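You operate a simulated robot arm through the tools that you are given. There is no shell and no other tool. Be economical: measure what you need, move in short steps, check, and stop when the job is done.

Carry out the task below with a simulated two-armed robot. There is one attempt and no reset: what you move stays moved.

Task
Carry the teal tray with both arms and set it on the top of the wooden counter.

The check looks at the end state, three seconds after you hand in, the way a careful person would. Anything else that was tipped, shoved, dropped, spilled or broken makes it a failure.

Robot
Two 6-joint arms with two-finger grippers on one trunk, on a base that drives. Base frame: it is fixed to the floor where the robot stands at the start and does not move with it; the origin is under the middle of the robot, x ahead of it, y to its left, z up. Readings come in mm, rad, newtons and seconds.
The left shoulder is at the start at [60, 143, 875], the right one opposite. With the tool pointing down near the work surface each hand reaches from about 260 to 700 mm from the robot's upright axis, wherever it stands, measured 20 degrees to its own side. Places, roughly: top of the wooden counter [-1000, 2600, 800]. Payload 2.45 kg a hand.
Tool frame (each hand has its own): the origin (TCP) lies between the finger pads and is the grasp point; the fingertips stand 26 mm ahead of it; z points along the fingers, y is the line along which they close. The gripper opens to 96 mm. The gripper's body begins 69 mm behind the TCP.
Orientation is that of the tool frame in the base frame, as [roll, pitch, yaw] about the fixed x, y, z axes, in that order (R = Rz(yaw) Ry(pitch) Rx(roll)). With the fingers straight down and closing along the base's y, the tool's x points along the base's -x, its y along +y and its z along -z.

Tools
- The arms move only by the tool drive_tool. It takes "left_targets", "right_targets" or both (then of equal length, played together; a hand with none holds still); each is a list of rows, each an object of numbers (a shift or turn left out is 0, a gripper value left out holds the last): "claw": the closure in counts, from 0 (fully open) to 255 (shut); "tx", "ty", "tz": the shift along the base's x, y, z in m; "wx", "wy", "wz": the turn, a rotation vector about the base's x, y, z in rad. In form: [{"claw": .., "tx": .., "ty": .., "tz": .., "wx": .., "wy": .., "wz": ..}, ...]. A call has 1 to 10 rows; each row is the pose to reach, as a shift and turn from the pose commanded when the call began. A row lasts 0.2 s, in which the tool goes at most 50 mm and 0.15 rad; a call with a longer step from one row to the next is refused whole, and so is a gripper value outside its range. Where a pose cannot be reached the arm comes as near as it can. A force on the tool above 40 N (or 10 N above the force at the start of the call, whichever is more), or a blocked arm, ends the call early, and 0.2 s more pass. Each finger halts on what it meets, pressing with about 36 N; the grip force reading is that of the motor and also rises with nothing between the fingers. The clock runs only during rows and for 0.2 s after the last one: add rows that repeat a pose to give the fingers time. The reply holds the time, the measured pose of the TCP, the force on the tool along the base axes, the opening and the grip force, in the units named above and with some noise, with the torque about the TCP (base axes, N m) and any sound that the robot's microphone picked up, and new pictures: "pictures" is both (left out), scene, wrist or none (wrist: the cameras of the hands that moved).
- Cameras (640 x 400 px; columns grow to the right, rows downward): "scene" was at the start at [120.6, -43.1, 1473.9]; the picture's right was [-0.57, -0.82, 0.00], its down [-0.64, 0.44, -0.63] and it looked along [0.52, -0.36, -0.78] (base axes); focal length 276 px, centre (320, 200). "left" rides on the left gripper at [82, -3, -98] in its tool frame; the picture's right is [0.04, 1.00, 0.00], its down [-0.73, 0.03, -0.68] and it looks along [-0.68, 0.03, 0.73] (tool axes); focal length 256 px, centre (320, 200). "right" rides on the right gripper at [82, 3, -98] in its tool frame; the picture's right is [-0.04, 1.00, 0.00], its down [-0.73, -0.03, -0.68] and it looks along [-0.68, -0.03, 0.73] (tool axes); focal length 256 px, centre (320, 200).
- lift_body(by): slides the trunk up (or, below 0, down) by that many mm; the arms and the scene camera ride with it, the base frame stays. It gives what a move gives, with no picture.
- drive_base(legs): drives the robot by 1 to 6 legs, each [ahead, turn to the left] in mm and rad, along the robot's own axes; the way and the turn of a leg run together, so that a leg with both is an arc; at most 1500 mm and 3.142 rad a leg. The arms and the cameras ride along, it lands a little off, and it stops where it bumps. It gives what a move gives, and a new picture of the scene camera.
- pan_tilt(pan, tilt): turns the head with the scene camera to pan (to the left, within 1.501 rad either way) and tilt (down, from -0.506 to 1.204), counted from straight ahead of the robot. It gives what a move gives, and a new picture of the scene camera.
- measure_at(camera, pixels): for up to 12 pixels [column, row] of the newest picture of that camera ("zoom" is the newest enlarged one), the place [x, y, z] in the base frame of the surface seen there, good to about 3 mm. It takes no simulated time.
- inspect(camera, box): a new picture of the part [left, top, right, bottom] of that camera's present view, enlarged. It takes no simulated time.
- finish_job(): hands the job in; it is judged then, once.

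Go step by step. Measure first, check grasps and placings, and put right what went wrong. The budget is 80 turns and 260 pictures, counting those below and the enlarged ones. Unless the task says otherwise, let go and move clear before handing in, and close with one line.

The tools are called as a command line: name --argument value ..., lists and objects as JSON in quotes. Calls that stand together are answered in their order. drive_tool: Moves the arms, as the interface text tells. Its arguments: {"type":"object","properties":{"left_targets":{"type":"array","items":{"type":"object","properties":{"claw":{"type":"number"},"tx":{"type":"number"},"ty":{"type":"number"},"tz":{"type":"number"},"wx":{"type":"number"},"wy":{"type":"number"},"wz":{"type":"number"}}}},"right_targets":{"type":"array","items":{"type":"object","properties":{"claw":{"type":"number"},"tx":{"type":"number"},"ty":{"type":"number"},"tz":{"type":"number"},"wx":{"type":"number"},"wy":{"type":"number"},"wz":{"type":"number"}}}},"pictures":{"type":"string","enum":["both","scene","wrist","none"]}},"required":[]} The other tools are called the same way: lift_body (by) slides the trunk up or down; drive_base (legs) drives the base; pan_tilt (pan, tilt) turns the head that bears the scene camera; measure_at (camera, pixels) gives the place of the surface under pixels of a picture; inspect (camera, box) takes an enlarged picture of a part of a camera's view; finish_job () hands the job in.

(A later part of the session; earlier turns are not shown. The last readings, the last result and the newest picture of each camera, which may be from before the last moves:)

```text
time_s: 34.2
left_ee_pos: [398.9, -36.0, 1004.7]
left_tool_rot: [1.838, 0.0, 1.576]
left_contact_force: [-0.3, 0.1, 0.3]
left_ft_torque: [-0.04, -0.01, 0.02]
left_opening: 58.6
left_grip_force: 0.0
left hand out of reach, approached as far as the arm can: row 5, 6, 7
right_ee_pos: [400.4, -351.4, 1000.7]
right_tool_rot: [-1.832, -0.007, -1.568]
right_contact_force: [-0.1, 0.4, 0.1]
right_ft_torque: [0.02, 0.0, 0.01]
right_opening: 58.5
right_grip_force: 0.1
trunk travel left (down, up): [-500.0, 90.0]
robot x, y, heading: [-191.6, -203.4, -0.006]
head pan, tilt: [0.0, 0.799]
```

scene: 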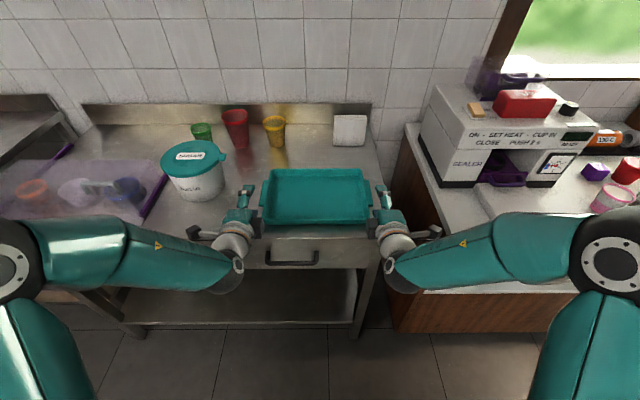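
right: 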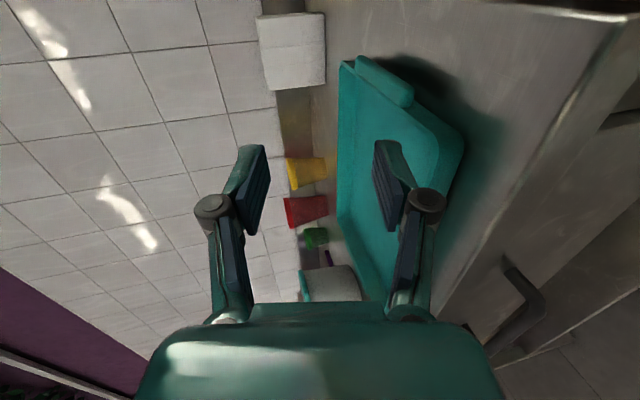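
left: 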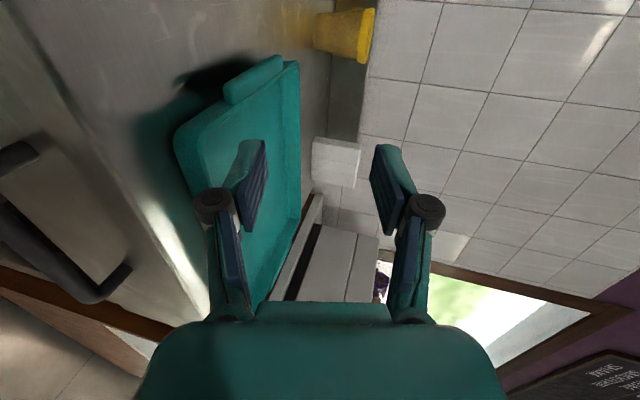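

The hands are symmetric and flank the tray, and the wrist cameras now see the lugs from the side. I'll zoom in and measure lug thickness and under-gap.

inspect --camera "left" --box '[160, 40, 320, 140]'

measure_at --camera "zoom" --pixels '[[330, 200], [310, 220], [275, 250], [265, 225], [255, 200], [400, 150], [390, 125], [370, 110], [480, 80], [300, 330], [260, 170], [285, 235]]'

```text
4.00 times, centred on (240, 90) of left
```

zoom: 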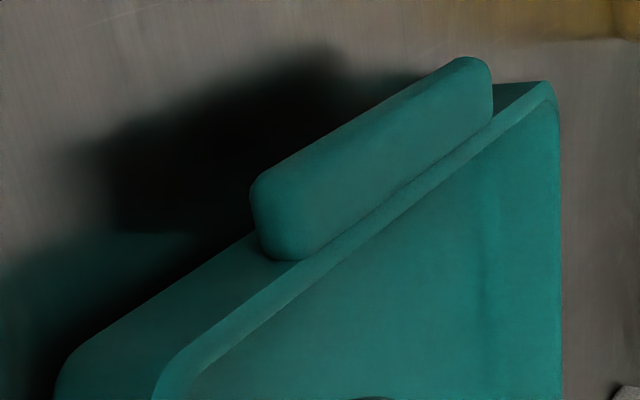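

```text
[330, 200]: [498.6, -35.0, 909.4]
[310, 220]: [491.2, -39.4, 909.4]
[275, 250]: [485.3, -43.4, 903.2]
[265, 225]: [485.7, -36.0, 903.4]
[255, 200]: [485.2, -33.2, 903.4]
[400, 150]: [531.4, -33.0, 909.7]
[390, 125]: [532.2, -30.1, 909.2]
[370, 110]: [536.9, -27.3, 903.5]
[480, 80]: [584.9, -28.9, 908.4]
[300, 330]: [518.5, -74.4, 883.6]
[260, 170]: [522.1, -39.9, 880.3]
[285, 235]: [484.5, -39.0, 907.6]
```

The lug is about 8–10 mm thick with its top at z 909, so there isn't room for a level pinch while the hand body is above the table. I'll first hook closed fingertips behind the tray's front wall and draw it out so it overhangs the front edge. Now I'm tipping the hands down over the front of the tray.

drive_tool --left_targets '[{"claw": 120, "tx": 0.015, "ty": -0.012, "tz": 0.01, "wy": 0.14}, {"claw": 200, "tx": 0.03, "ty": -0.024, "tz": 0.02, "wy": 0.28}, {"claw": 255, "tx": 0.045, "ty": -0.036, "tz": 0.02, "wy": 0.42}, {"tx": 0.06, "ty": -0.05, "tz": 0.02, "wy": 0.56}, {"tx": 0.076, "ty": -0.064, "tz": 0.02, "wy": 0.7}, {"tx": 0.076, "ty": -0.064, "tz": 0.01, "wy": 0.84}, {"tx": 0.076, "ty": -0.064, "wy": 0.96}, {"tx": 0.076, "ty": -0.064, "wy": 1.047}, {"tx": 0.076, "ty": -0.064, "wy": 1.047}]' --right_targets '[{"claw": 120, "tx": 0.015, "ty": 0.012, "tz": 0.01, "wy": 0.14}, {"claw": 200, "tx": 0.03, "ty": 0.024, "tz": 0.02, "wy": 0.28}, {"claw": 255, "tx": 0.045, "ty": 0.036, "tz": 0.02, "wy": 0.42}, {"tx": 0.06, "ty": 0.05, "tz": 0.02, "wy": 0.56}, {"tx": 0.075, "ty": 0.061, "tz": 0.02, "wy": 0.7}, {"tx": 0.075, "ty": 0.061, "tz": 0.01, "wy": 0.84}, {"tx": 0.075, "ty": 0.061, "wy": 0.96}, {"tx": 0.075, "ty": 0.061, "wy": 1.047}, {"tx": 0.075, "ty": 0.061, "wy": 1.047}]' --pictures "scene"

```text
time_s: 36.2
left_ee_pos: [476.1, -101.9, 1004.7]
left_tool_rot: [2.886, 0.003, 1.571]
left_contact_force: [0.8, -0.4, 0.6]
left_ft_torque: [0.0, 0.04, -0.04]
left_opening: 0.1
left_grip_force: 28.5
right_ee_pos: [476.9, -292.0, 998.5]
right_tool_rot: [-2.88, -0.002, -1.565]
right_contact_force: [-0.7, -0.1, -0.2]
right_ft_torque: [0.0, 0.01, 0.03]
right_opening: 0.2
right_grip_force: 28.4
trunk travel left (down, up): [-500.0, 90.0]
robot x, y, heading: [-193.7, -202.9, -0.006]
head pan, tilt: [0.0, 0.799]
```

scene: 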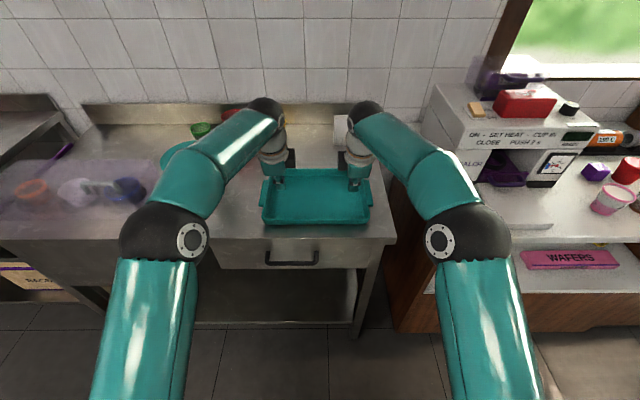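

Both closed grippers hang over the front of the tray. I'll lower the fingertips to just above the tray floor.

drive_tool --left_targets '[{"tz": -0.03}, {"tz": -0.06}, {"tz": -0.08}, {"tz": -0.088}, {"tz": -0.088, "tx": -0.008}, {"tz": -0.088, "tx": -0.016}, {"tz": -0.088, "tx": -0.024}, {"tz": -0.088, "tx": -0.034}]' --right_targets '[{"tz": -0.03}, {"tz": -0.06}, {"tz": -0.074}, {"tz": -0.082}, {"tz": -0.082, "tx": -0.008}, {"tz": -0.082, "tx": -0.016}, {"tz": -0.082, "tx": -0.024}, {"tz": -0.082, "tx": -0.034}]'

```text
time_s: 38.0
left_ee_pos: [442.5, -102.5, 916.6]
left_tool_rot: [2.883, 0.005, 1.572]
left_contact_force: [0.0, 0.1, 0.7]
left_ft_torque: [0.01, -0.01, 0.02]
left_opening: 0.0
left_grip_force: 28.1
right_ee_pos: [441.0, -293.2, 917.9]
right_tool_rot: [-2.88, -0.002, -1.564]
right_contact_force: [0.2, -0.4, -0.3]
right_ft_torque: [-0.05, 0.01, -0.02]
right_opening: 0.0
right_grip_force: 28.1
trunk travel left (down, up): [-500.0, 90.0]
robot x, y, heading: [-192.6, -203.9, -0.007]
head pan, tilt: [0.0, 0.799]
```

scene: 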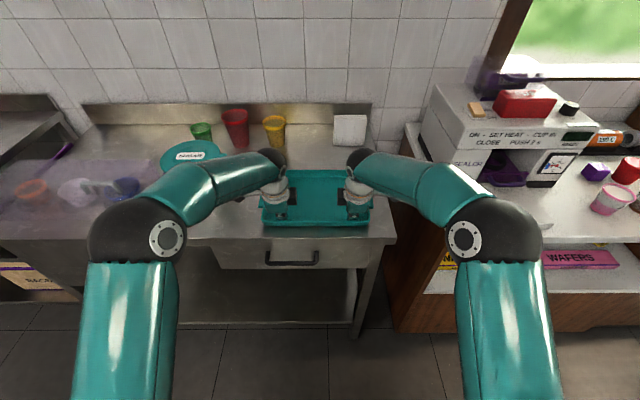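
right: 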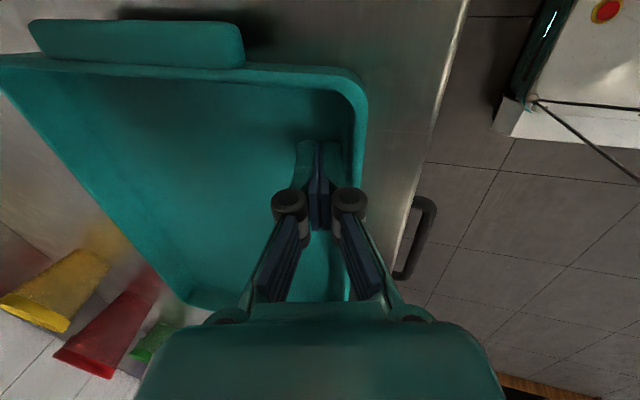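
left: 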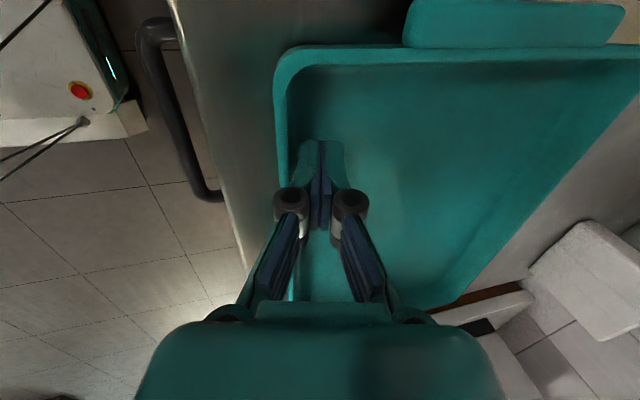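

The fingertips are inside, near the front wall (pixel 285 in the left view), with no force yet. I'll measure where the wall is.

measure_at --camera "left" --pixels '[[275, 100], [282, 100], [290, 100], [278, 140], [298, 150], [200, 100], [405, 25], [330, 150]]'

measure_at --camera "right" --pixels '[[366, 100], [358, 100], [352, 120], [240, 45], [245, 60]]'

```text
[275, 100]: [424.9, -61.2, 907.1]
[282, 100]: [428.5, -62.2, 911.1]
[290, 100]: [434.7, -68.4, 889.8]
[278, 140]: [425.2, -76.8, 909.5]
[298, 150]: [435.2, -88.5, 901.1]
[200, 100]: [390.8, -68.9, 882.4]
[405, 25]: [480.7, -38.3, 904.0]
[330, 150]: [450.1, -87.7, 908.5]
```

```text
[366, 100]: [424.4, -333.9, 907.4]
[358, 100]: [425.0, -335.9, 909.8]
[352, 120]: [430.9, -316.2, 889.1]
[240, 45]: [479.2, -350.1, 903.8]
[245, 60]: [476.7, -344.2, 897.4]
```

The wall is in contact and the tray has already moved about 6 mm with almost no force. I'll pull it a further 88 mm, leaving about 55 mm of overhang and the centre of mass well on the table.

drive_tool --left_targets '[{"tx": -0.01}, {"tx": -0.02}, {"tx": -0.03}, {"tx": -0.04}, {"tx": -0.05}, {"tx": -0.06}, {"tx": -0.07}, {"tx": -0.08}, {"tx": -0.088}]' --right_targets '[{"tx": -0.01}, {"tx": -0.02}, {"tx": -0.03}, {"tx": -0.04}, {"tx": -0.05}, {"tx": -0.06}, {"tx": -0.07}, {"tx": -0.08}, {"tx": -0.088}]'

```text
time_s: 40.0
left_ee_pos: [354.3, -101.3, 917.6]
left_tool_rot: [2.885, 0.002, 1.573]
left_contact_force: [0.4, 0.4, 0.3]
left_ft_torque: [-0.01, -0.01, 0.01]
left_opening: 0.0
left_grip_force: 28.4
right_ee_pos: [353.2, -292.8, 919.2]
right_tool_rot: [-2.878, -0.002, -1.564]
right_contact_force: [-0.7, 0.5, 0.4]
right_ft_torque: [0.0, 0.03, 0.01]
right_opening: 0.1
right_grip_force: 28.6
trunk travel left (down, up): [-500.0, 90.0]
robot x, y, heading: [-194.3, -202.7, 0.0]
head pan, tilt: [0.0, 0.799]
```

scene: 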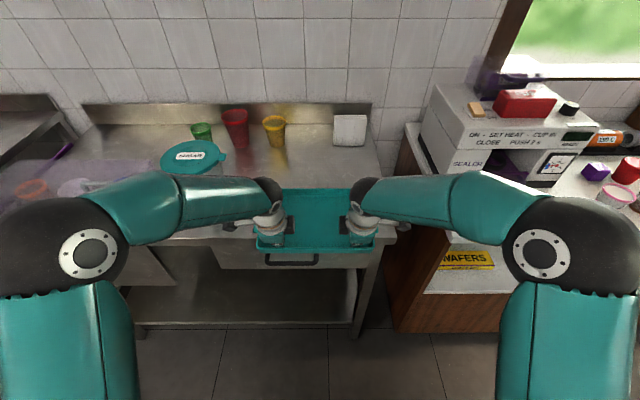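
right: 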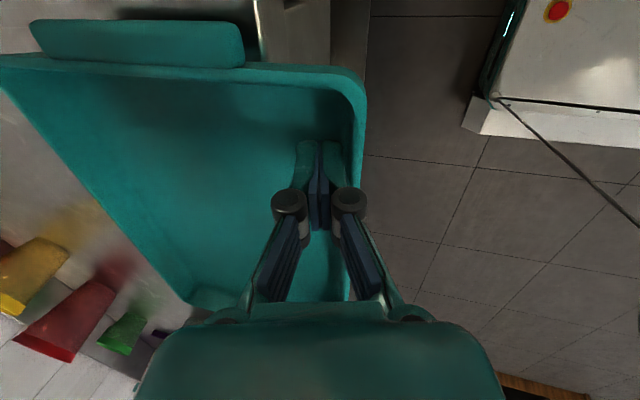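
left: 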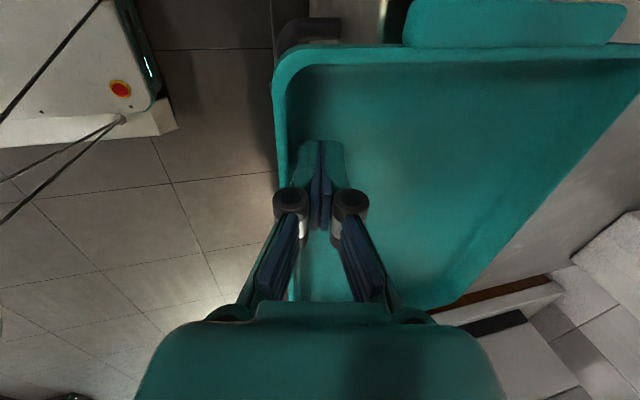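

The tray now overhangs the table front as planned. I'll lift the fingertips out of it and back the base up for room.

drive_tool --left_targets '[{"tx": 0.012}, {"tx": 0.012, "tz": 0.03}, {"tx": 0.012, "tz": 0.07}, {"tx": 0.012, "tz": 0.11}]' --right_targets '[{"tx": 0.012}, {"tx": 0.012, "tz": 0.03}, {"tx": 0.012, "tz": 0.07}, {"tx": 0.012, "tz": 0.11}]' --pictures "none"

drive_base --legs '[[-140, 0]]'

```text
time_s: 41.0
left_ee_pos: [364.8, -102.8, 1029.1]
left_tool_rot: [2.883, 0.002, 1.572]
left_contact_force: [-0.5, 0.0, 0.7]
left_ft_torque: [0.02, -0.02, 0.01]
left_opening: 0.0
left_grip_force: 28.4
right_ee_pos: [363.5, -292.2, 1029.7]
right_tool_rot: [-2.88, -0.002, -1.562]
right_contact_force: [-0.7, 0.3, 0.3]
right_ft_torque: [-0.03, -0.04, -0.01]
right_opening: 0.1
right_grip_force: 27.9
trunk travel left (down, up): [-500.0, 90.0]
robot x, y, heading: [-191.3, -205.3, -0.005]
head pan, tilt: [0.0, 0.799]
```

```text
time_s: 42.4
left_ee_pos: [223.8, -102.6, 1028.7]
left_tool_rot: [2.883, 0.002, 1.572]
left_contact_force: [-0.3, 0.1, 0.8]
left_ft_torque: [-0.03, -0.04, 0.01]
left_opening: 0.0
left_grip_force: 28.5
right_ee_pos: [220.9, -293.2, 1030.4]
right_tool_rot: [-2.879, -0.002, -1.564]
right_contact_force: [-0.8, -0.4, 0.7]
right_ft_torque: [-0.03, -0.04, -0.01]
right_opening: 0.0
right_grip_force: 28.8
trunk travel left (down, up): [-500.0, 90.0]
robot x, y, heading: [-336.3, -201.8, -0.005]
head pan, tilt: [0.0, 0.799]
```

scene: 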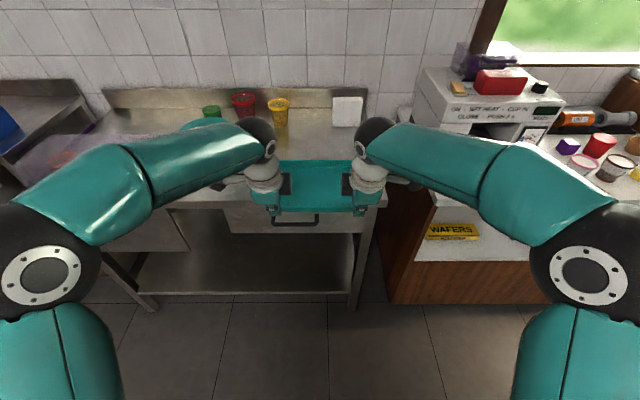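

There is room now. I'll level the hands (5° nose-down), spread them to the lug lines and half-open to about 43 mm.

drive_tool --left_targets '[{"wy": -0.136, "tx": 0.01, "ty": 0.01}, {"wy": -0.272, "tx": 0.02, "ty": 0.02}, {"wy": -0.408, "tx": 0.03, "ty": 0.03, "claw": 140}, {"wy": -0.544, "tx": 0.04, "ty": 0.04}, {"wy": -0.68, "tx": 0.05, "ty": 0.05}, {"wy": -0.816, "tx": 0.06, "ty": 0.06}, {"wy": -0.952, "tx": 0.07, "ty": 0.069}, {"wy": -1.088, "tx": 0.08, "ty": 0.069}, {"wy": -1.224, "tx": 0.096, "ty": 0.069, "tz": -0.03}, {"wy": -1.224, "tx": 0.096, "ty": 0.069, "tz": -0.03}]' --right_targets '[{"wy": -0.136, "tx": 0.01, "ty": -0.01}, {"wy": -0.272, "tx": 0.02, "ty": -0.02}, {"wy": -0.408, "tx": 0.03, "ty": -0.03, "claw": 140}, {"wy": -0.544, "tx": 0.04, "ty": -0.04}, {"wy": -0.68, "tx": 0.05, "ty": -0.05}, {"wy": -0.816, "tx": 0.06, "ty": -0.06}, {"wy": -0.952, "tx": 0.07, "ty": -0.061}, {"wy": -1.088, "tx": 0.08, "ty": -0.061}, {"wy": -1.224, "tx": 0.099, "ty": -0.061, "tz": -0.03}, {"wy": -1.224, "tx": 0.099, "ty": -0.061, "tz": -0.03}]'

```text
time_s: 44.6
left_ee_pos: [319.2, -69.8, 1018.6]
left_tool_rot: [1.671, 0.0, 1.599]
left_contact_force: [-0.7, -0.1, 0.2]
left_ft_torque: [-0.01, 0.01, 0.01]
left_opening: 43.1
left_grip_force: 0.1
left hand out of reach, approached as far as the arm can: row 9, 10
right_ee_pos: [319.1, -326.3, 1013.2]
right_tool_rot: [-1.662, -0.006, -1.592]
right_contact_force: [-0.4, 0.4, -0.1]
right_ft_torque: [-0.01, 0.0, 0.02]
right_opening: 43.2
right_grip_force: 0.0
right hand out of reach, approached as far as the arm can: row 9, 10
trunk travel left (down, up): [-500.0, 90.0]
robot x, y, heading: [-333.9, -202.4, -0.007]
head pan, tilt: [0.0, 0.799]
```

scene: 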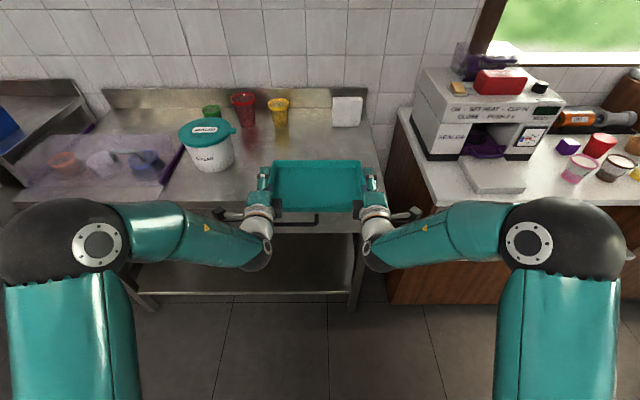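
right: 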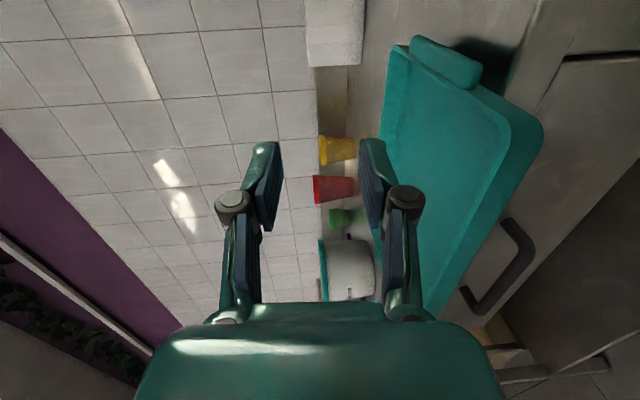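
left: 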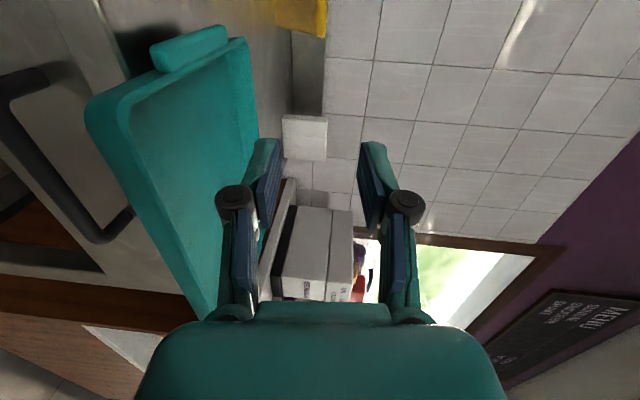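

Both hands stopped short of the lug lines, likely at an arm limit at this stand-off. I'll move the base forward 70 mm, pull the hands back by the same amount, and try again.

drive_base --legs '[[70, 0]]'

drive_tool --left_targets '[{"tx": -0.025, "ty": 0.01}, {"tx": -0.05, "ty": 0.02}, {"tx": -0.065, "ty": 0.036, "wz": -0.028}, {"tx": -0.065, "ty": 0.036, "wz": -0.028}]' --right_targets '[{"tx": -0.025, "ty": -0.01}, {"tx": -0.05, "ty": -0.02}, {"tx": -0.065, "ty": -0.028, "wz": 0.021}, {"tx": -0.065, "ty": -0.028, "wz": 0.021}]' --pictures "none"

```text
time_s: 45.6
left_ee_pos: [391.5, -69.6, 1014.6]
left_tool_rot: [1.676, -0.002, 1.598]
left_contact_force: [0.0, -0.2, 0.2]
left_ft_torque: [-0.03, 0.0, -0.03]
left_opening: 43.3
left_grip_force: 0.1
right_ee_pos: [392.3, -327.9, 1011.0]
right_tool_rot: [-1.67, -0.01, -1.594]
right_contact_force: [1.2, 0.0, -0.9]
right_ft_torque: [-0.01, -0.03, -0.02]
right_opening: 43.3
right_grip_force: 0.0
trunk travel left (down, up): [-500.0, 90.0]
robot x, y, heading: [-266.3, -202.3, -0.005]
head pan, tilt: [0.0, 0.799]
```

scene: 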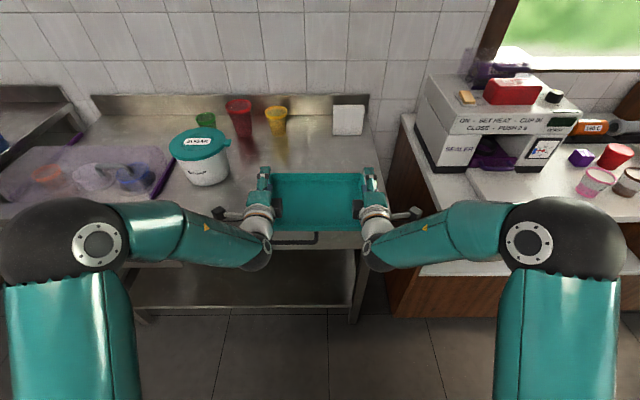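

```text
time_s: 46.6
left_ee_pos: [323.4, -59.9, 1028.2]
left_tool_rot: [1.683, -0.003, 1.586]
left_contact_force: [0.9, -0.6, -1.4]
left_ft_torque: [-0.02, 0.03, 0.05]
left_opening: 43.1
left_grip_force: 0.0
left hand out of reach, approached as far as the arm can: row 1, 2, 3, 4
right_ee_pos: [323.7, -338.4, 1021.2]
right_tool_rot: [-1.674, -0.011, -1.585]
right_contact_force: [0.4, 0.6, 0.9]
right_ft_torque: [0.0, -0.03, 0.0]
right_opening: 43.3
right_grip_force: 0.0
right hand out of reach, approached as far as the arm can: row 2, 3, 4
trunk travel left (down, up): [-500.0, 90.0]
robot x, y, heading: [-265.7, -205.7, -0.007]
head pan, tilt: [0.0, 0.799]
```

The level pose seems limited on the low side relative to the shoulders, so lowering the trunk should help. I'll lower it 60 mm, still above the tray, and re-try the sideways alignment.

lift_body --by -60

drive_tool --left_targets '[{"tz": 0.02, "tx": -0.01, "ty": 0.012}, {"tz": 0.04, "tx": -0.02, "ty": 0.026, "wz": -0.015}, {"tz": 0.04, "tx": -0.02, "ty": 0.026, "wz": -0.015}]' --right_targets '[{"tz": 0.02, "tx": -0.01, "ty": -0.008}, {"tz": 0.04, "tx": -0.02, "ty": -0.016, "wz": 0.014}, {"tz": 0.04, "tx": -0.02, "ty": -0.016, "wz": 0.014}]' --pictures "none"

```text
time_s: 47.6
left_ee_pos: [322.6, -60.0, 967.8]
left_tool_rot: [1.683, -0.004, 1.586]
left_contact_force: [0.2, 1.1, -0.6]
left_ft_torque: [0.03, 0.01, 0.0]
left_opening: 42.9
left_grip_force: 0.1
right_ee_pos: [322.3, -336.7, 962.1]
right_tool_rot: [-1.672, -0.01, -1.585]
right_contact_force: [-0.2, 0.0, 0.1]
right_ft_torque: [0.01, 0.03, 0.04]
right_opening: 43.3
right_grip_force: 0.1
trunk travel left (down, up): [-440.0, 150.0]
robot x, y, heading: [-269.1, -200.0, -0.006]
head pan, tilt: [0.0, 0.799]
```

```text
time_s: 48.4
left_ee_pos: [302.8, -38.5, 1012.0]
left_tool_rot: [1.685, -0.006, 1.578]
left_contact_force: [-0.3, 0.2, 0.3]
left_ft_torque: [0.0, 0.0, 0.0]
left_opening: 43.1
left_grip_force: 0.0
left hand out of reach, approached as far as the arm can: row 2, 3
right_ee_pos: [303.4, -352.6, 1004.1]
right_tool_rot: [-1.673, -0.008, -1.569]
right_contact_force: [0.4, -0.4, 0.0]
right_ft_torque: [-0.02, 0.01, -0.01]
right_opening: 43.3
right_grip_force: 0.1
trunk travel left (down, up): [-440.0, 150.0]
robot x, y, heading: [-265.0, -200.8, -0.008]
head pan, tilt: [0.0, 0.799]
```

Lowering the trunk helped, and the hands are now on the lug lines. I'll lower the trunk 100 mm more so the fingers come level with the lugs, just in front of the tray.

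lift_body --by -100

drive_tool --left_targets '[{"tz": -0.003, "ty": 0.004}, {"tz": -0.003, "ty": 0.004}]' --right_targets '[{"tz": 0.003, "ty": -0.001}, {"tz": 0.003, "ty": -0.001}]'

```text
time_s: 49.7
left_ee_pos: [300.9, -38.4, 911.4]
left_tool_rot: [1.685, -0.004, 1.575]
left_contact_force: [0.2, -0.1, 0.0]
left_ft_torque: [-0.02, -0.02, -0.01]
left_opening: 43.5
left_grip_force: 0.0
right_ee_pos: [304.0, -352.9, 904.3]
right_tool_rot: [-1.671, -0.01, -1.57]
right_contact_force: [-0.4, 0.6, 0.2]
right_ft_torque: [0.02, 0.01, -0.01]
right_opening: 43.1
right_grip_force: 0.1
trunk travel left (down, up): [-340.0, 250.0]
robot x, y, heading: [-266.1, -204.4, -0.003]
head pan, tilt: [0.0, 0.799]
```

```text
time_s: 50.3
left_ee_pos: [301.5, -35.7, 910.0]
left_tool_rot: [1.689, -0.005, 1.582]
left_contact_force: [0.4, -0.4, 0.0]
left_ft_torque: [0.01, -0.03, 0.02]
left_opening: 43.4
left_grip_force: 0.0
right_ee_pos: [304.0, -354.6, 906.5]
right_tool_rot: [-1.672, -0.011, -1.57]
right_contact_force: [0.0, -0.6, 0.1]
right_ft_torque: [0.0, 0.01, -0.02]
right_opening: 43.3
right_grip_force: 0.1
trunk travel left (down, up): [-340.0, 250.0]
robot x, y, heading: [-266.4, -201.6, -0.003]
head pan, tilt: [0.0, 0.799]
```

scene: 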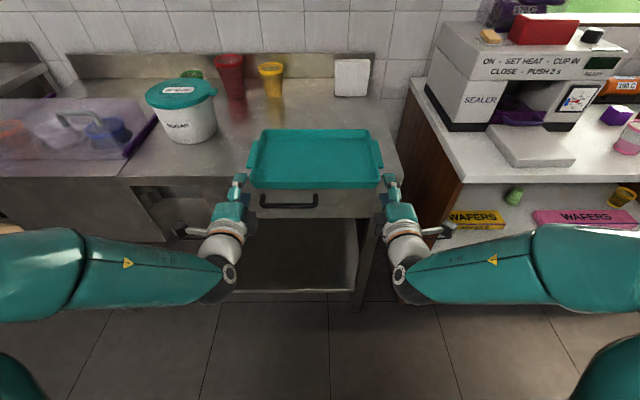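
right: 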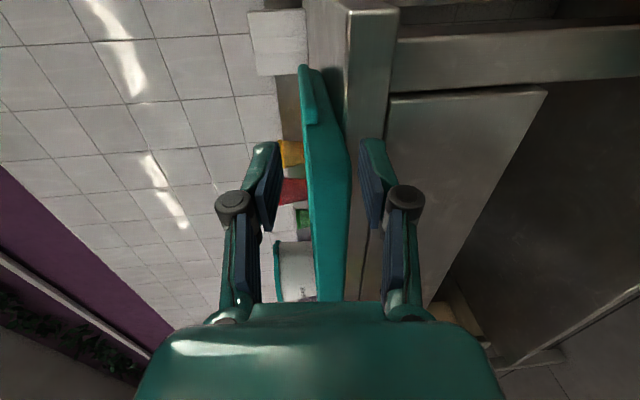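
left: 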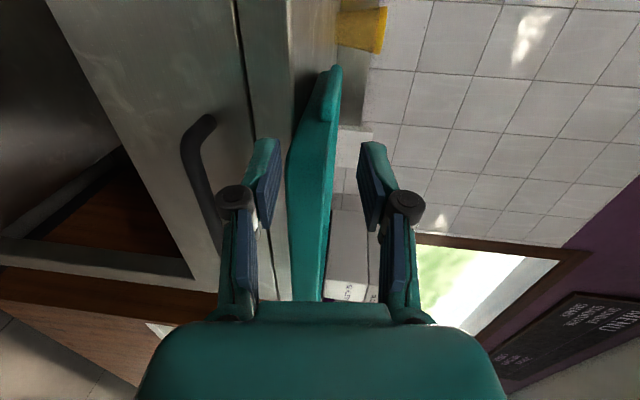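

This gives an excellent side view: the lug is between the fingers in both wrist views (left pixel ≈(330,95), right ≈(308,95)). I'll zoom in to measure lug top, bottom and the gap to the table.

inspect --camera "left" --box '[260, 50, 380, 200]'

inspect --camera "right" --box '[260, 50, 380, 200]'

measure_at --camera "left" --pixels '[[341, 90], [337, 95], [332, 95], [326, 110], [323, 100], [318, 95], [312, 95], [300, 95], [288, 170], [289, 95]]'

measure_at --camera "right" --pixels '[[302, 90], [306, 95], [311, 95], [314, 110], [316, 100], [321, 95], [327, 95], [335, 95], [350, 170], [345, 95]]'

```text
2.67 times, centred on (320, 125) of left
```

zoom: 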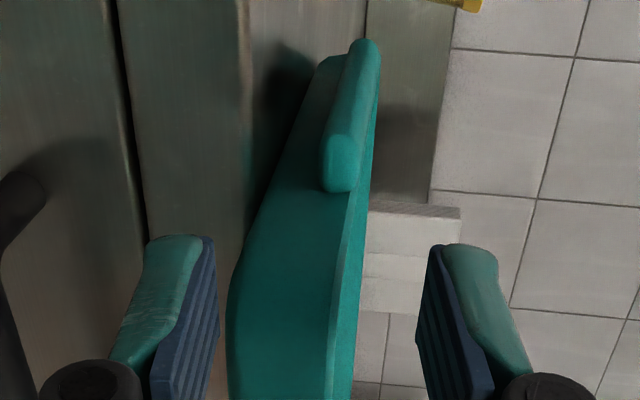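

```text
2.67 times, centred on (320, 125) of right
```

zoom: 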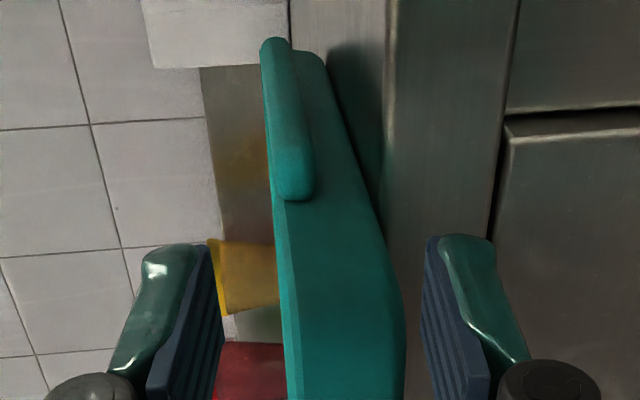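

```text
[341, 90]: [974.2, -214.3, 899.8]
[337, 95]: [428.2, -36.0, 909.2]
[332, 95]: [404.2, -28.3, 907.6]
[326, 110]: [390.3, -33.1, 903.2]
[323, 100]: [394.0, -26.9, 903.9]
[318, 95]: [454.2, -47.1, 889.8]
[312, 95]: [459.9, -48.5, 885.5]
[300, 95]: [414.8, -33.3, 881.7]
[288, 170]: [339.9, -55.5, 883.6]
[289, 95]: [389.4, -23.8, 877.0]
```

```text
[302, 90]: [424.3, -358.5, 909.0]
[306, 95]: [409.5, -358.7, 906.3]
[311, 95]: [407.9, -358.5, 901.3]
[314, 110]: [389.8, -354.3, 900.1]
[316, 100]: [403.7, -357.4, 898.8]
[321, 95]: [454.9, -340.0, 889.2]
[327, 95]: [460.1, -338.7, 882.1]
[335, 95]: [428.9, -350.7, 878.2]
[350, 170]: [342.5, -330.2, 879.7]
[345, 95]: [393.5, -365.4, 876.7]
```

The lug spans z 898–909 and starts at x≈388, with about 21 mm under it. I'll level the tools fully and narrow the opening to about 25 mm.

drive_tool --left_targets '[{"tz": 0.025, "claw": 188, "ty": 0.002, "wy": -0.05}, {"tz": 0.05, "ty": 0.002, "wy": -0.112}, {"tz": 0.05, "ty": 0.002, "wy": -0.112, "wz": -0.01}]' --right_targets '[{"tz": 0.025, "claw": 188, "wy": -0.05}, {"tz": 0.05, "wy": -0.101}, {"tz": 0.05, "wy": -0.101}]' --pictures "none"

lift_body --by -54

```text
time_s: 51.1
left_ee_pos: [298.6, -41.0, 963.5]
left_tool_rot: [1.575, -0.004, 1.573]
left_contact_force: [0.5, 0.2, 0.5]
left_ft_torque: [-0.02, -0.04, -0.02]
left_opening: 25.2
left_grip_force: 0.0
left hand out of reach, approached as far as the arm can: row 2, 3
right_ee_pos: [304.7, -353.0, 955.7]
right_tool_rot: [-1.569, -0.011, -1.57]
right_contact_force: [0.1, 0.5, 0.0]
right_ft_torque: [0.02, 0.01, 0.0]
right_opening: 25.2
right_grip_force: 0.0
trunk travel left (down, up): [-340.0, 250.0]
robot x, y, heading: [-267.0, -203.3, -0.005]
head pan, tilt: [0.0, 0.799]
```

```text
time_s: 52.1
left_ee_pos: [298.7, -40.6, 909.4]
left_tool_rot: [1.576, -0.004, 1.576]
left_contact_force: [0.5, -0.3, 0.4]
left_ft_torque: [0.0, 0.02, -0.01]
left_opening: 25.2
left_grip_force: 0.1
right_ee_pos: [305.6, -352.8, 902.0]
right_tool_rot: [-1.571, -0.01, -1.57]
right_contact_force: [-0.1, -0.6, 0.2]
right_ft_torque: [0.0, 0.03, -0.03]
right_opening: 25.0
right_grip_force: 0.0
trunk travel left (down, up): [-286.0, 304.0]
robot x, y, heading: [-269.6, -203.4, -0.006]
head pan, tilt: [0.0, 0.799]
```

Both tools are level, but the left hand is short in y (-40.6 versus -33). I'll lower the trunk another 60 mm with the arms raised to compensate, which frees the sideways reach.

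drive_tool --left_targets '[{"tz": 0.025}, {"tz": 0.055, "ty": 0.004}, {"tz": 0.055, "ty": 0.0075}, {"tz": 0.055, "ty": 0.0075}]' --right_targets '[{"tz": 0.025}, {"tz": 0.062, "ty": -0.001}, {"tz": 0.062, "ty": -0.001}, {"tz": 0.062, "ty": -0.001}]' --pictures "none"

lift_body --by -60

```text
time_s: 53.1
left_ee_pos: [300.3, -33.5, 963.6]
left_tool_rot: [1.578, -0.003, 1.575]
left_contact_force: [0.3, 1.2, -0.1]
left_ft_torque: [-0.01, -0.02, 0.01]
left_opening: 25.1
left_grip_force: 0.0
right_ee_pos: [304.8, -353.5, 964.5]
right_tool_rot: [-1.57, -0.012, -1.572]
right_contact_force: [0.4, -0.4, -0.3]
right_ft_torque: [0.03, 0.01, 0.01]
right_opening: 25.2
right_grip_force: 0.0
trunk travel left (down, up): [-286.0, 304.0]
robot x, y, heading: [-267.4, -199.5, -0.007]
head pan, tilt: [0.0, 0.799]
```

```text
time_s: 54.1
left_ee_pos: [300.1, -33.1, 904.2]
left_tool_rot: [1.577, -0.003, 1.576]
left_contact_force: [0.5, -0.3, 0.0]
left_ft_torque: [0.0, 0.03, 0.0]
left_opening: 25.4
left_grip_force: 0.2
right_ee_pos: [305.3, -354.2, 903.1]
right_tool_rot: [-1.571, -0.01, -1.57]
right_contact_force: [-0.2, 0.4, 0.3]
right_ft_torque: [-0.02, 0.02, 0.0]
right_opening: 25.3
right_grip_force: 0.0
trunk travel left (down, up): [-226.0, 364.0]
robot x, y, heading: [-267.1, -202.5, -0.004]
head pan, tilt: [0.0, 0.799]
```

The hands are perfectly level and aligned at z≈903–904. I'll shift each 2 mm outward for wall clearance and drive forward 60 mm so the fingers start over and under the lugs.

drive_tool --left_targets '[{"ty": 0.002}, {"ty": 0.002}]' --right_targets '[{"ty": -0.002, "tz": 0.001}, {"ty": -0.002, "tz": 0.001}]' --pictures "none"

drive_base --legs '[[60, 0]]'

inspect --camera "left" --box '[240, 50, 400, 250]'

inspect --camera "right" --box '[240, 50, 400, 250]'

```text
time_s: 54.7
left_ee_pos: [300.0, -31.8, 903.8]
left_tool_rot: [1.576, -0.001, 1.573]
left_contact_force: [-0.3, -0.2, 0.7]
left_ft_torque: [-0.01, 0.01, 0.03]
left_opening: 25.2
left_grip_force: 0.0
right_ee_pos: [305.7, -356.5, 903.7]
right_tool_rot: [-1.571, -0.01, -1.57]
right_contact_force: [0.7, 0.2, 0.5]
right_ft_torque: [-0.01, -0.01, -0.01]
right_opening: 25.1
right_grip_force: 0.1
trunk travel left (down, up): [-226.0, 364.0]
robot x, y, heading: [-259.6, -201.6, -0.007]
head pan, tilt: [0.0, 0.799]
```

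```text
time_s: 55.6
left_ee_pos: [360.2, -32.2, 904.3]
left_tool_rot: [1.578, -0.003, 1.576]
left_contact_force: [-0.1, -0.6, 0.0]
left_ft_torque: [0.0, 0.0, -0.01]
left_opening: 25.1
left_grip_force: 0.2
right_ee_pos: [367.0, -357.4, 904.8]
right_tool_rot: [-1.572, -0.011, -1.571]
right_contact_force: [-0.1, 0.2, 0.7]
right_ft_torque: [-0.02, 0.01, -0.02]
right_opening: 24.9
right_grip_force: 0.1
trunk travel left (down, up): [-226.0, 364.0]
robot x, y, heading: [-206.0, -204.7, -0.01]
head pan, tilt: [0.0, 0.799]
```

scene: 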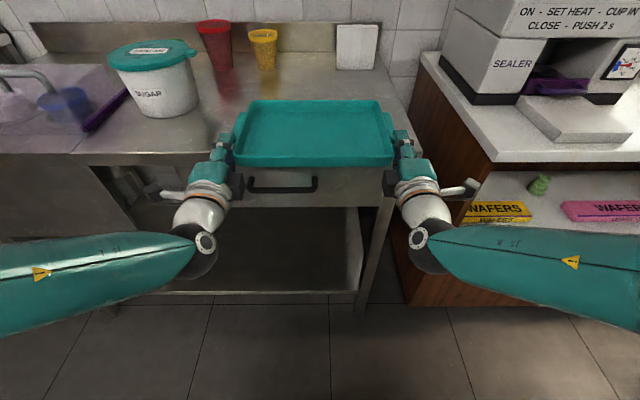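

```text
2.00 times, centred on (320, 150) of left
```

zoom: 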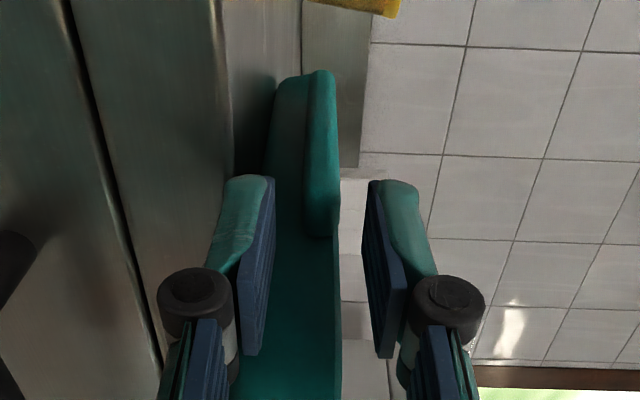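

```text
2.00 times, centred on (320, 150) of right
```

zoom: 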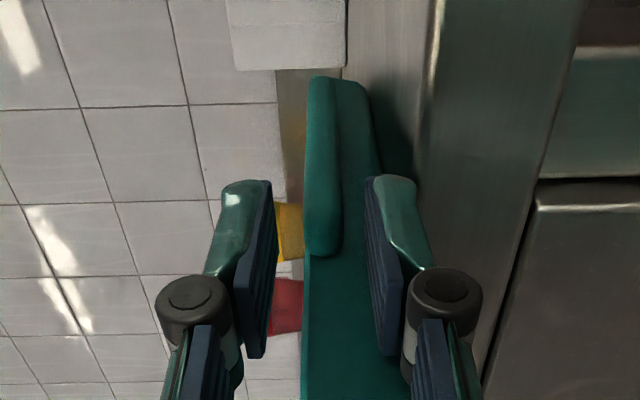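

The fingers straddle the lugs cleanly on both sides. I'll go forward about 45 mm more, nudging the left hand 6 mm to match the right.

drive_tool --left_targets '[{"tx": 0.006}, {"tx": 0.006}]' --right_targets '[{"tz": -0.001, "ty": 0.001}, {"tz": -0.001, "ty": 0.001}]' --pictures "none"

drive_base --legs '[[42, 0.004]]'

inspect --camera "left" --box '[240, 50, 400, 250]'

inspect --camera "right" --box '[240, 50, 400, 250]'

```text
time_s: 56.2
left_ee_pos: [367.0, -32.3, 904.4]
left_tool_rot: [1.576, -0.003, 1.574]
left_contact_force: [-0.8, -0.1, 0.5]
left_ft_torque: [0.02, -0.02, -0.02]
left_opening: 24.7
left_grip_force: 0.1
right_ee_pos: [365.9, -355.6, 905.1]
right_tool_rot: [-1.57, -0.01, -1.573]
right_contact_force: [1.2, -0.2, -0.7]
right_ft_torque: [-0.05, 0.01, 0.0]
right_opening: 25.3
right_grip_force: 0.0
trunk travel left (down, up): [-226.0, 364.0]
robot x, y, heading: [-205.9, -202.9, -0.007]
head pan, tilt: [0.0, 0.799]
```

```text
time_s: 57.1
left_ee_pos: [407.9, -31.1, 908.7]
left_tool_rot: [1.571, -0.004, 1.582]
left_contact_force: [-1.0, -3.5, 12.1]
left_ft_torque: [-0.05, 0.27, 0.06]
left_opening: 17.2
left_grip_force: 0.1
right_ee_pos: [408.6, -353.8, 907.8]
right_tool_rot: [-1.565, -0.01, -1.569]
right_contact_force: [-4.2, -4.7, 12.3]
right_ft_torque: [-0.1, 0.4, 0.06]
right_opening: 17.4
right_grip_force: 0.0
trunk travel left (down, up): [-226.0, 364.0]
robot x, y, heading: [-160.6, -198.8, -0.009]
head pan, tilt: [0.0, 0.799]
```

scene: 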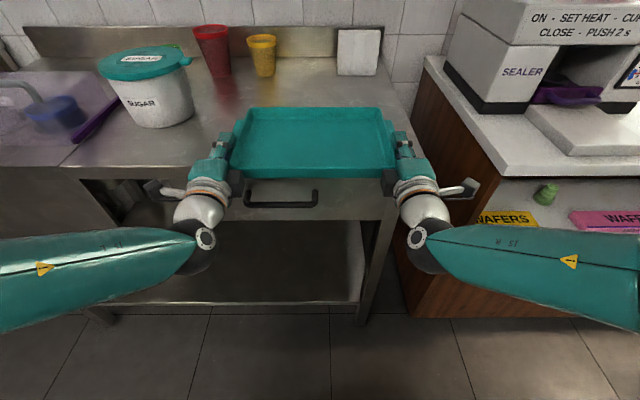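

```text
2.00 times, centred on (320, 150) of left
```

zoom: 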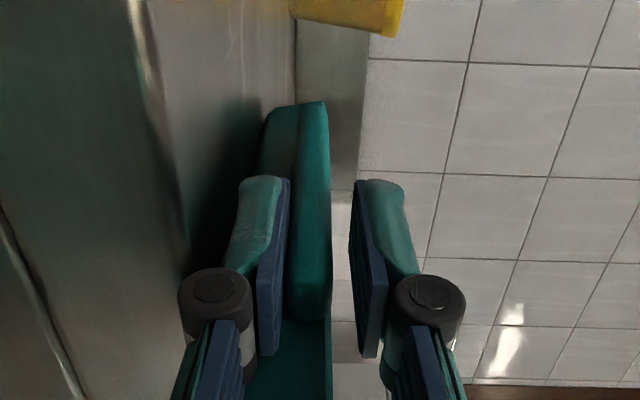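

```text
2.00 times, centred on (320, 150) of right
```

zoom: 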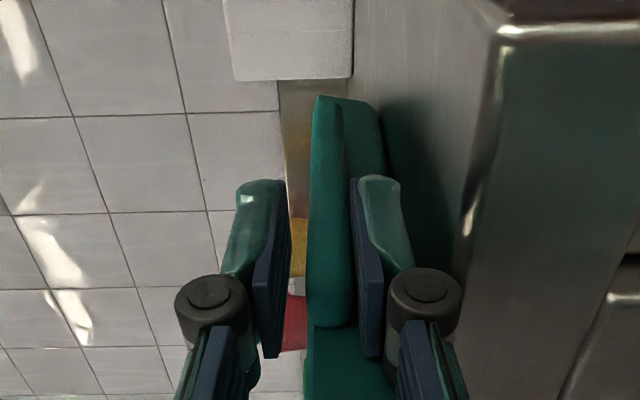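

The lower knuckles are lightly resting on the table edge (12 N up), but the lugs are well inside the jaws. I'll close both grippers here.

drive_tool --left_targets '[{"claw": 225}, {"claw": 255}, {"claw": 255}, {"claw": 255}]' --right_targets '[{"claw": 225}, {"claw": 255}, {"claw": 255}, {"claw": 255}]'

```text
time_s: 58.1
left_ee_pos: [409.0, -30.0, 905.7]
left_tool_rot: [1.575, -0.005, 1.583]
left_contact_force: [3.3, -0.8, -0.3]
left_ft_torque: [-0.13, 0.09, 0.36]
left_opening: 11.7
left_grip_force: 36.7
right_ee_pos: [411.6, -353.4, 904.7]
right_tool_rot: [-1.568, -0.008, -1.568]
right_contact_force: [-2.7, 0.6, -0.5]
right_ft_torque: [0.36, 0.06, 0.51]
right_opening: 11.6
right_grip_force: 36.3
trunk travel left (down, up): [-226.0, 364.0]
robot x, y, heading: [-165.8, -203.0, -0.004]
head pan, tilt: [0.0, 0.799]
```

scene: 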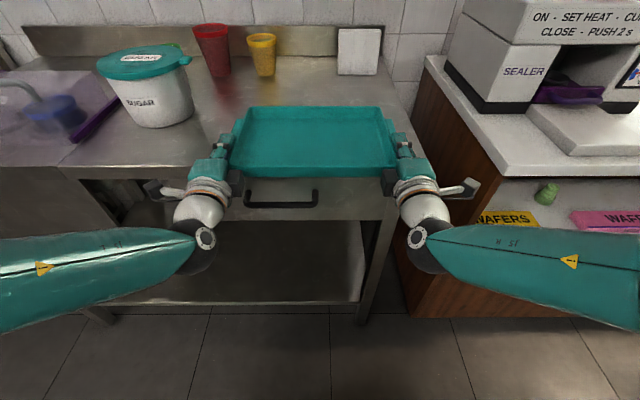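
right: 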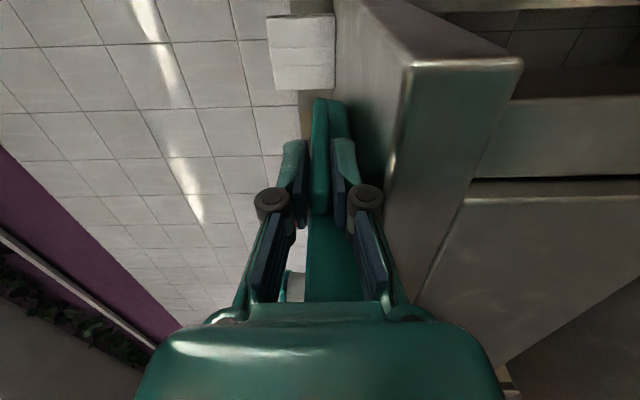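
left: 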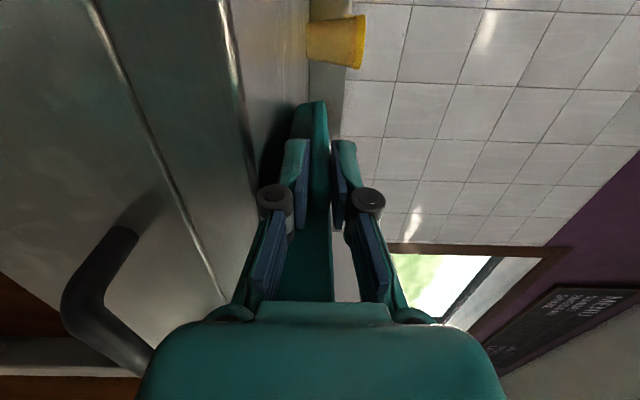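

Both jaws hold the lugs flat at 11.7 mm with 36 N, and forces are low. I'll lift with the trunk so both hands rise together.

lift_body --by 30

inspect --camera "scene" --box '[100, 50, 540, 325]'

```text
time_s: 58.9
left_ee_pos: [409.2, -29.7, 935.7]
left_tool_rot: [1.575, -0.003, 1.581]
left_contact_force: [2.1, -2.0, -2.3]
left_ft_torque: [-0.09, 0.09, 0.31]
left_opening: 11.6
left_grip_force: 35.8
right_ee_pos: [409.9, -354.7, 935.5]
right_tool_rot: [-1.568, -0.011, -1.566]
right_contact_force: [-2.8, 1.7, -0.7]
right_ft_torque: [0.31, 0.02, 0.49]
right_opening: 11.5
right_grip_force: 36.3
trunk travel left (down, up): [-256.0, 334.0]
robot x, y, heading: [-164.3, -203.3, -0.006]
head pan, tilt: [0.0, 0.799]
```

```text
1.45 times, centred on (320, 188) of scene
```

zoom: 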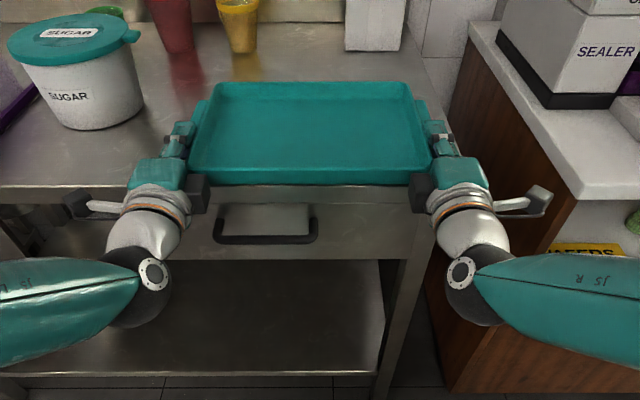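

The tray is lifted level, still 11.6 mm in both jaws. I'll raise it another 100 mm, back off 140 mm and check the free space on both sides before turning.

lift_body --by 100

drive_base --legs '[[-140, 0]]'

pan_tilt --pan -1.5 --tilt 0.7

measure_at --camera "scene" --pixels '[[520, 185], [620, 270], [560, 220], [500, 160], [635, 120], [540, 75], [600, 250], [460, 145], [200, 380], [630, 300], [450, 250], [600, 350]]'

pan_tilt --pan 1.5 --tilt 0.6

measure_at --camera "scene" --pixels '[[60, 90], [10, 280], [100, 180], [30, 340], [150, 70], [300, 70], [180, 150], [520, 120], [410, 160], [400, 60], [560, 90], [490, 180]]'

```text
time_s: 60.2
left_ee_pos: [409.3, -28.7, 1035.0]
left_tool_rot: [1.576, -0.003, 1.58]
left_contact_force: [-0.6, -2.6, -2.4]
left_ft_torque: [-0.11, 0.1, -0.07]
left_opening: 11.6
left_grip_force: 35.6
right_ee_pos: [410.6, -354.6, 1035.0]
right_tool_rot: [-1.569, -0.01, -1.567]
right_contact_force: [0.0, 2.3, 0.6]
right_ft_torque: [0.3, 0.05, 0.02]
right_opening: 12.0
right_grip_force: 36.2
trunk travel left (down, up): [-356.0, 234.0]
robot x, y, heading: [-164.1, -203.6, -0.004]
head pan, tilt: [0.0, 0.799]
```

```text
time_s: 61.6
left_ee_pos: [265.4, -30.0, 1036.8]
left_tool_rot: [1.574, -0.004, 1.582]
left_contact_force: [-0.9, -2.8, -2.3]
left_ft_torque: [-0.1, 0.06, -0.27]
left_opening: 11.5
left_grip_force: 35.7
right_ee_pos: [266.9, -352.2, 1037.4]
right_tool_rot: [-1.568, -0.012, -1.567]
right_contact_force: [0.0, 2.5, -1.1]
right_ft_torque: [0.34, 0.05, -0.14]
right_opening: 11.5
right_grip_force: 36.2
trunk travel left (down, up): [-356.0, 234.0]
robot x, y, heading: [-304.9, -203.7, -0.002]
head pan, tilt: [0.0, 0.799]
```

scene: 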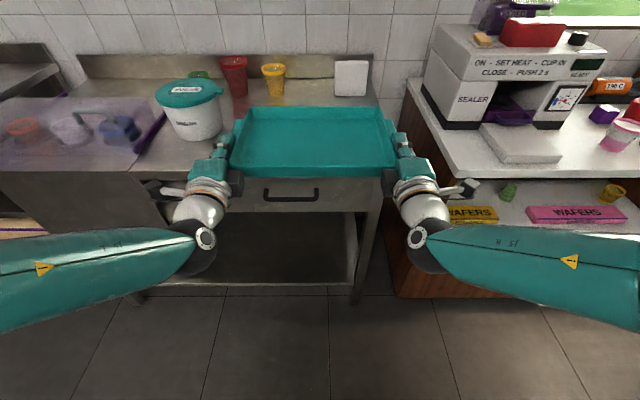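

```text
time_s: 63.2
left_ee_pos: [266.3, -28.3, 1034.5]
left_tool_rot: [1.576, -0.005, 1.582]
left_contact_force: [-0.4, 1.2, -1.1]
left_ft_torque: [-0.09, 0.08, 0.03]
left_opening: 11.7
left_grip_force: 36.1
right_ee_pos: [266.8, -352.8, 1036.7]
right_tool_rot: [-1.569, -0.01, -1.566]
right_contact_force: [-0.1, -0.3, -1.3]
right_ft_torque: [0.34, 0.06, 0.0]
right_opening: 11.6
right_grip_force: 36.2
trunk travel left (down, up): [-356.0, 234.0]
robot x, y, heading: [-303.9, -202.9, -0.004]
head pan, tilt: [-1.499, 0.7]
```

scene: 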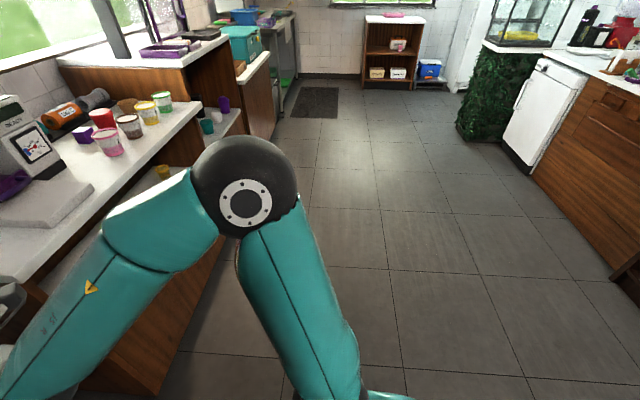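

```text
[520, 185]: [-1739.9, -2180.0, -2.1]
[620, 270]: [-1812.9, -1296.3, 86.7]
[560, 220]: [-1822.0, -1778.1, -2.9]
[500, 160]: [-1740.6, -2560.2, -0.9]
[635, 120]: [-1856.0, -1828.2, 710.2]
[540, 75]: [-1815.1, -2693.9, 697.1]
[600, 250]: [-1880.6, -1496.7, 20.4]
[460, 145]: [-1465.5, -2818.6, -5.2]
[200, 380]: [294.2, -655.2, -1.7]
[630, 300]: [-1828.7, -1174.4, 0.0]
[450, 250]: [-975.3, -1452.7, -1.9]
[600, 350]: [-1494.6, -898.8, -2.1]
```

```text
time_s: 65.8
left_ee_pos: [266.3, -29.6, 1035.3]
left_tool_rot: [1.576, -0.005, 1.581]
left_contact_force: [0.5, -0.1, -2.1]
left_ft_torque: [-0.12, 0.05, 0.02]
left_opening: 11.7
left_grip_force: 36.0
right_ee_pos: [267.2, -353.5, 1037.4]
right_tool_rot: [-1.57, -0.01, -1.568]
right_contact_force: [-1.0, -0.8, -0.9]
right_ft_torque: [0.33, 0.04, -0.03]
right_opening: 11.7
right_grip_force: 35.6
trunk travel left (down, up): [-356.0, 234.0]
robot x, y, heading: [-307.3, -200.4, -0.005]
head pan, tilt: [1.499, 0.6]
```

scene: 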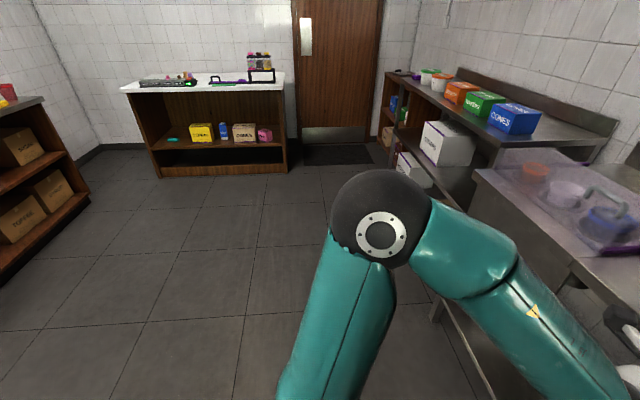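

```text
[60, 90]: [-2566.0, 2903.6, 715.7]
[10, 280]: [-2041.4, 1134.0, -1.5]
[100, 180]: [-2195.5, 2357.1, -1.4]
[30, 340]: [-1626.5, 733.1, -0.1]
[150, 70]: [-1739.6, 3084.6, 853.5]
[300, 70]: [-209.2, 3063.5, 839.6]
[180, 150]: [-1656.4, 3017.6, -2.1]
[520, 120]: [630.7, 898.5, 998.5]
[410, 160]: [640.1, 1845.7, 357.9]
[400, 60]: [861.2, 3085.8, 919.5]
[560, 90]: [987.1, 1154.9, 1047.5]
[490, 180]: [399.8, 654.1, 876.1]
```

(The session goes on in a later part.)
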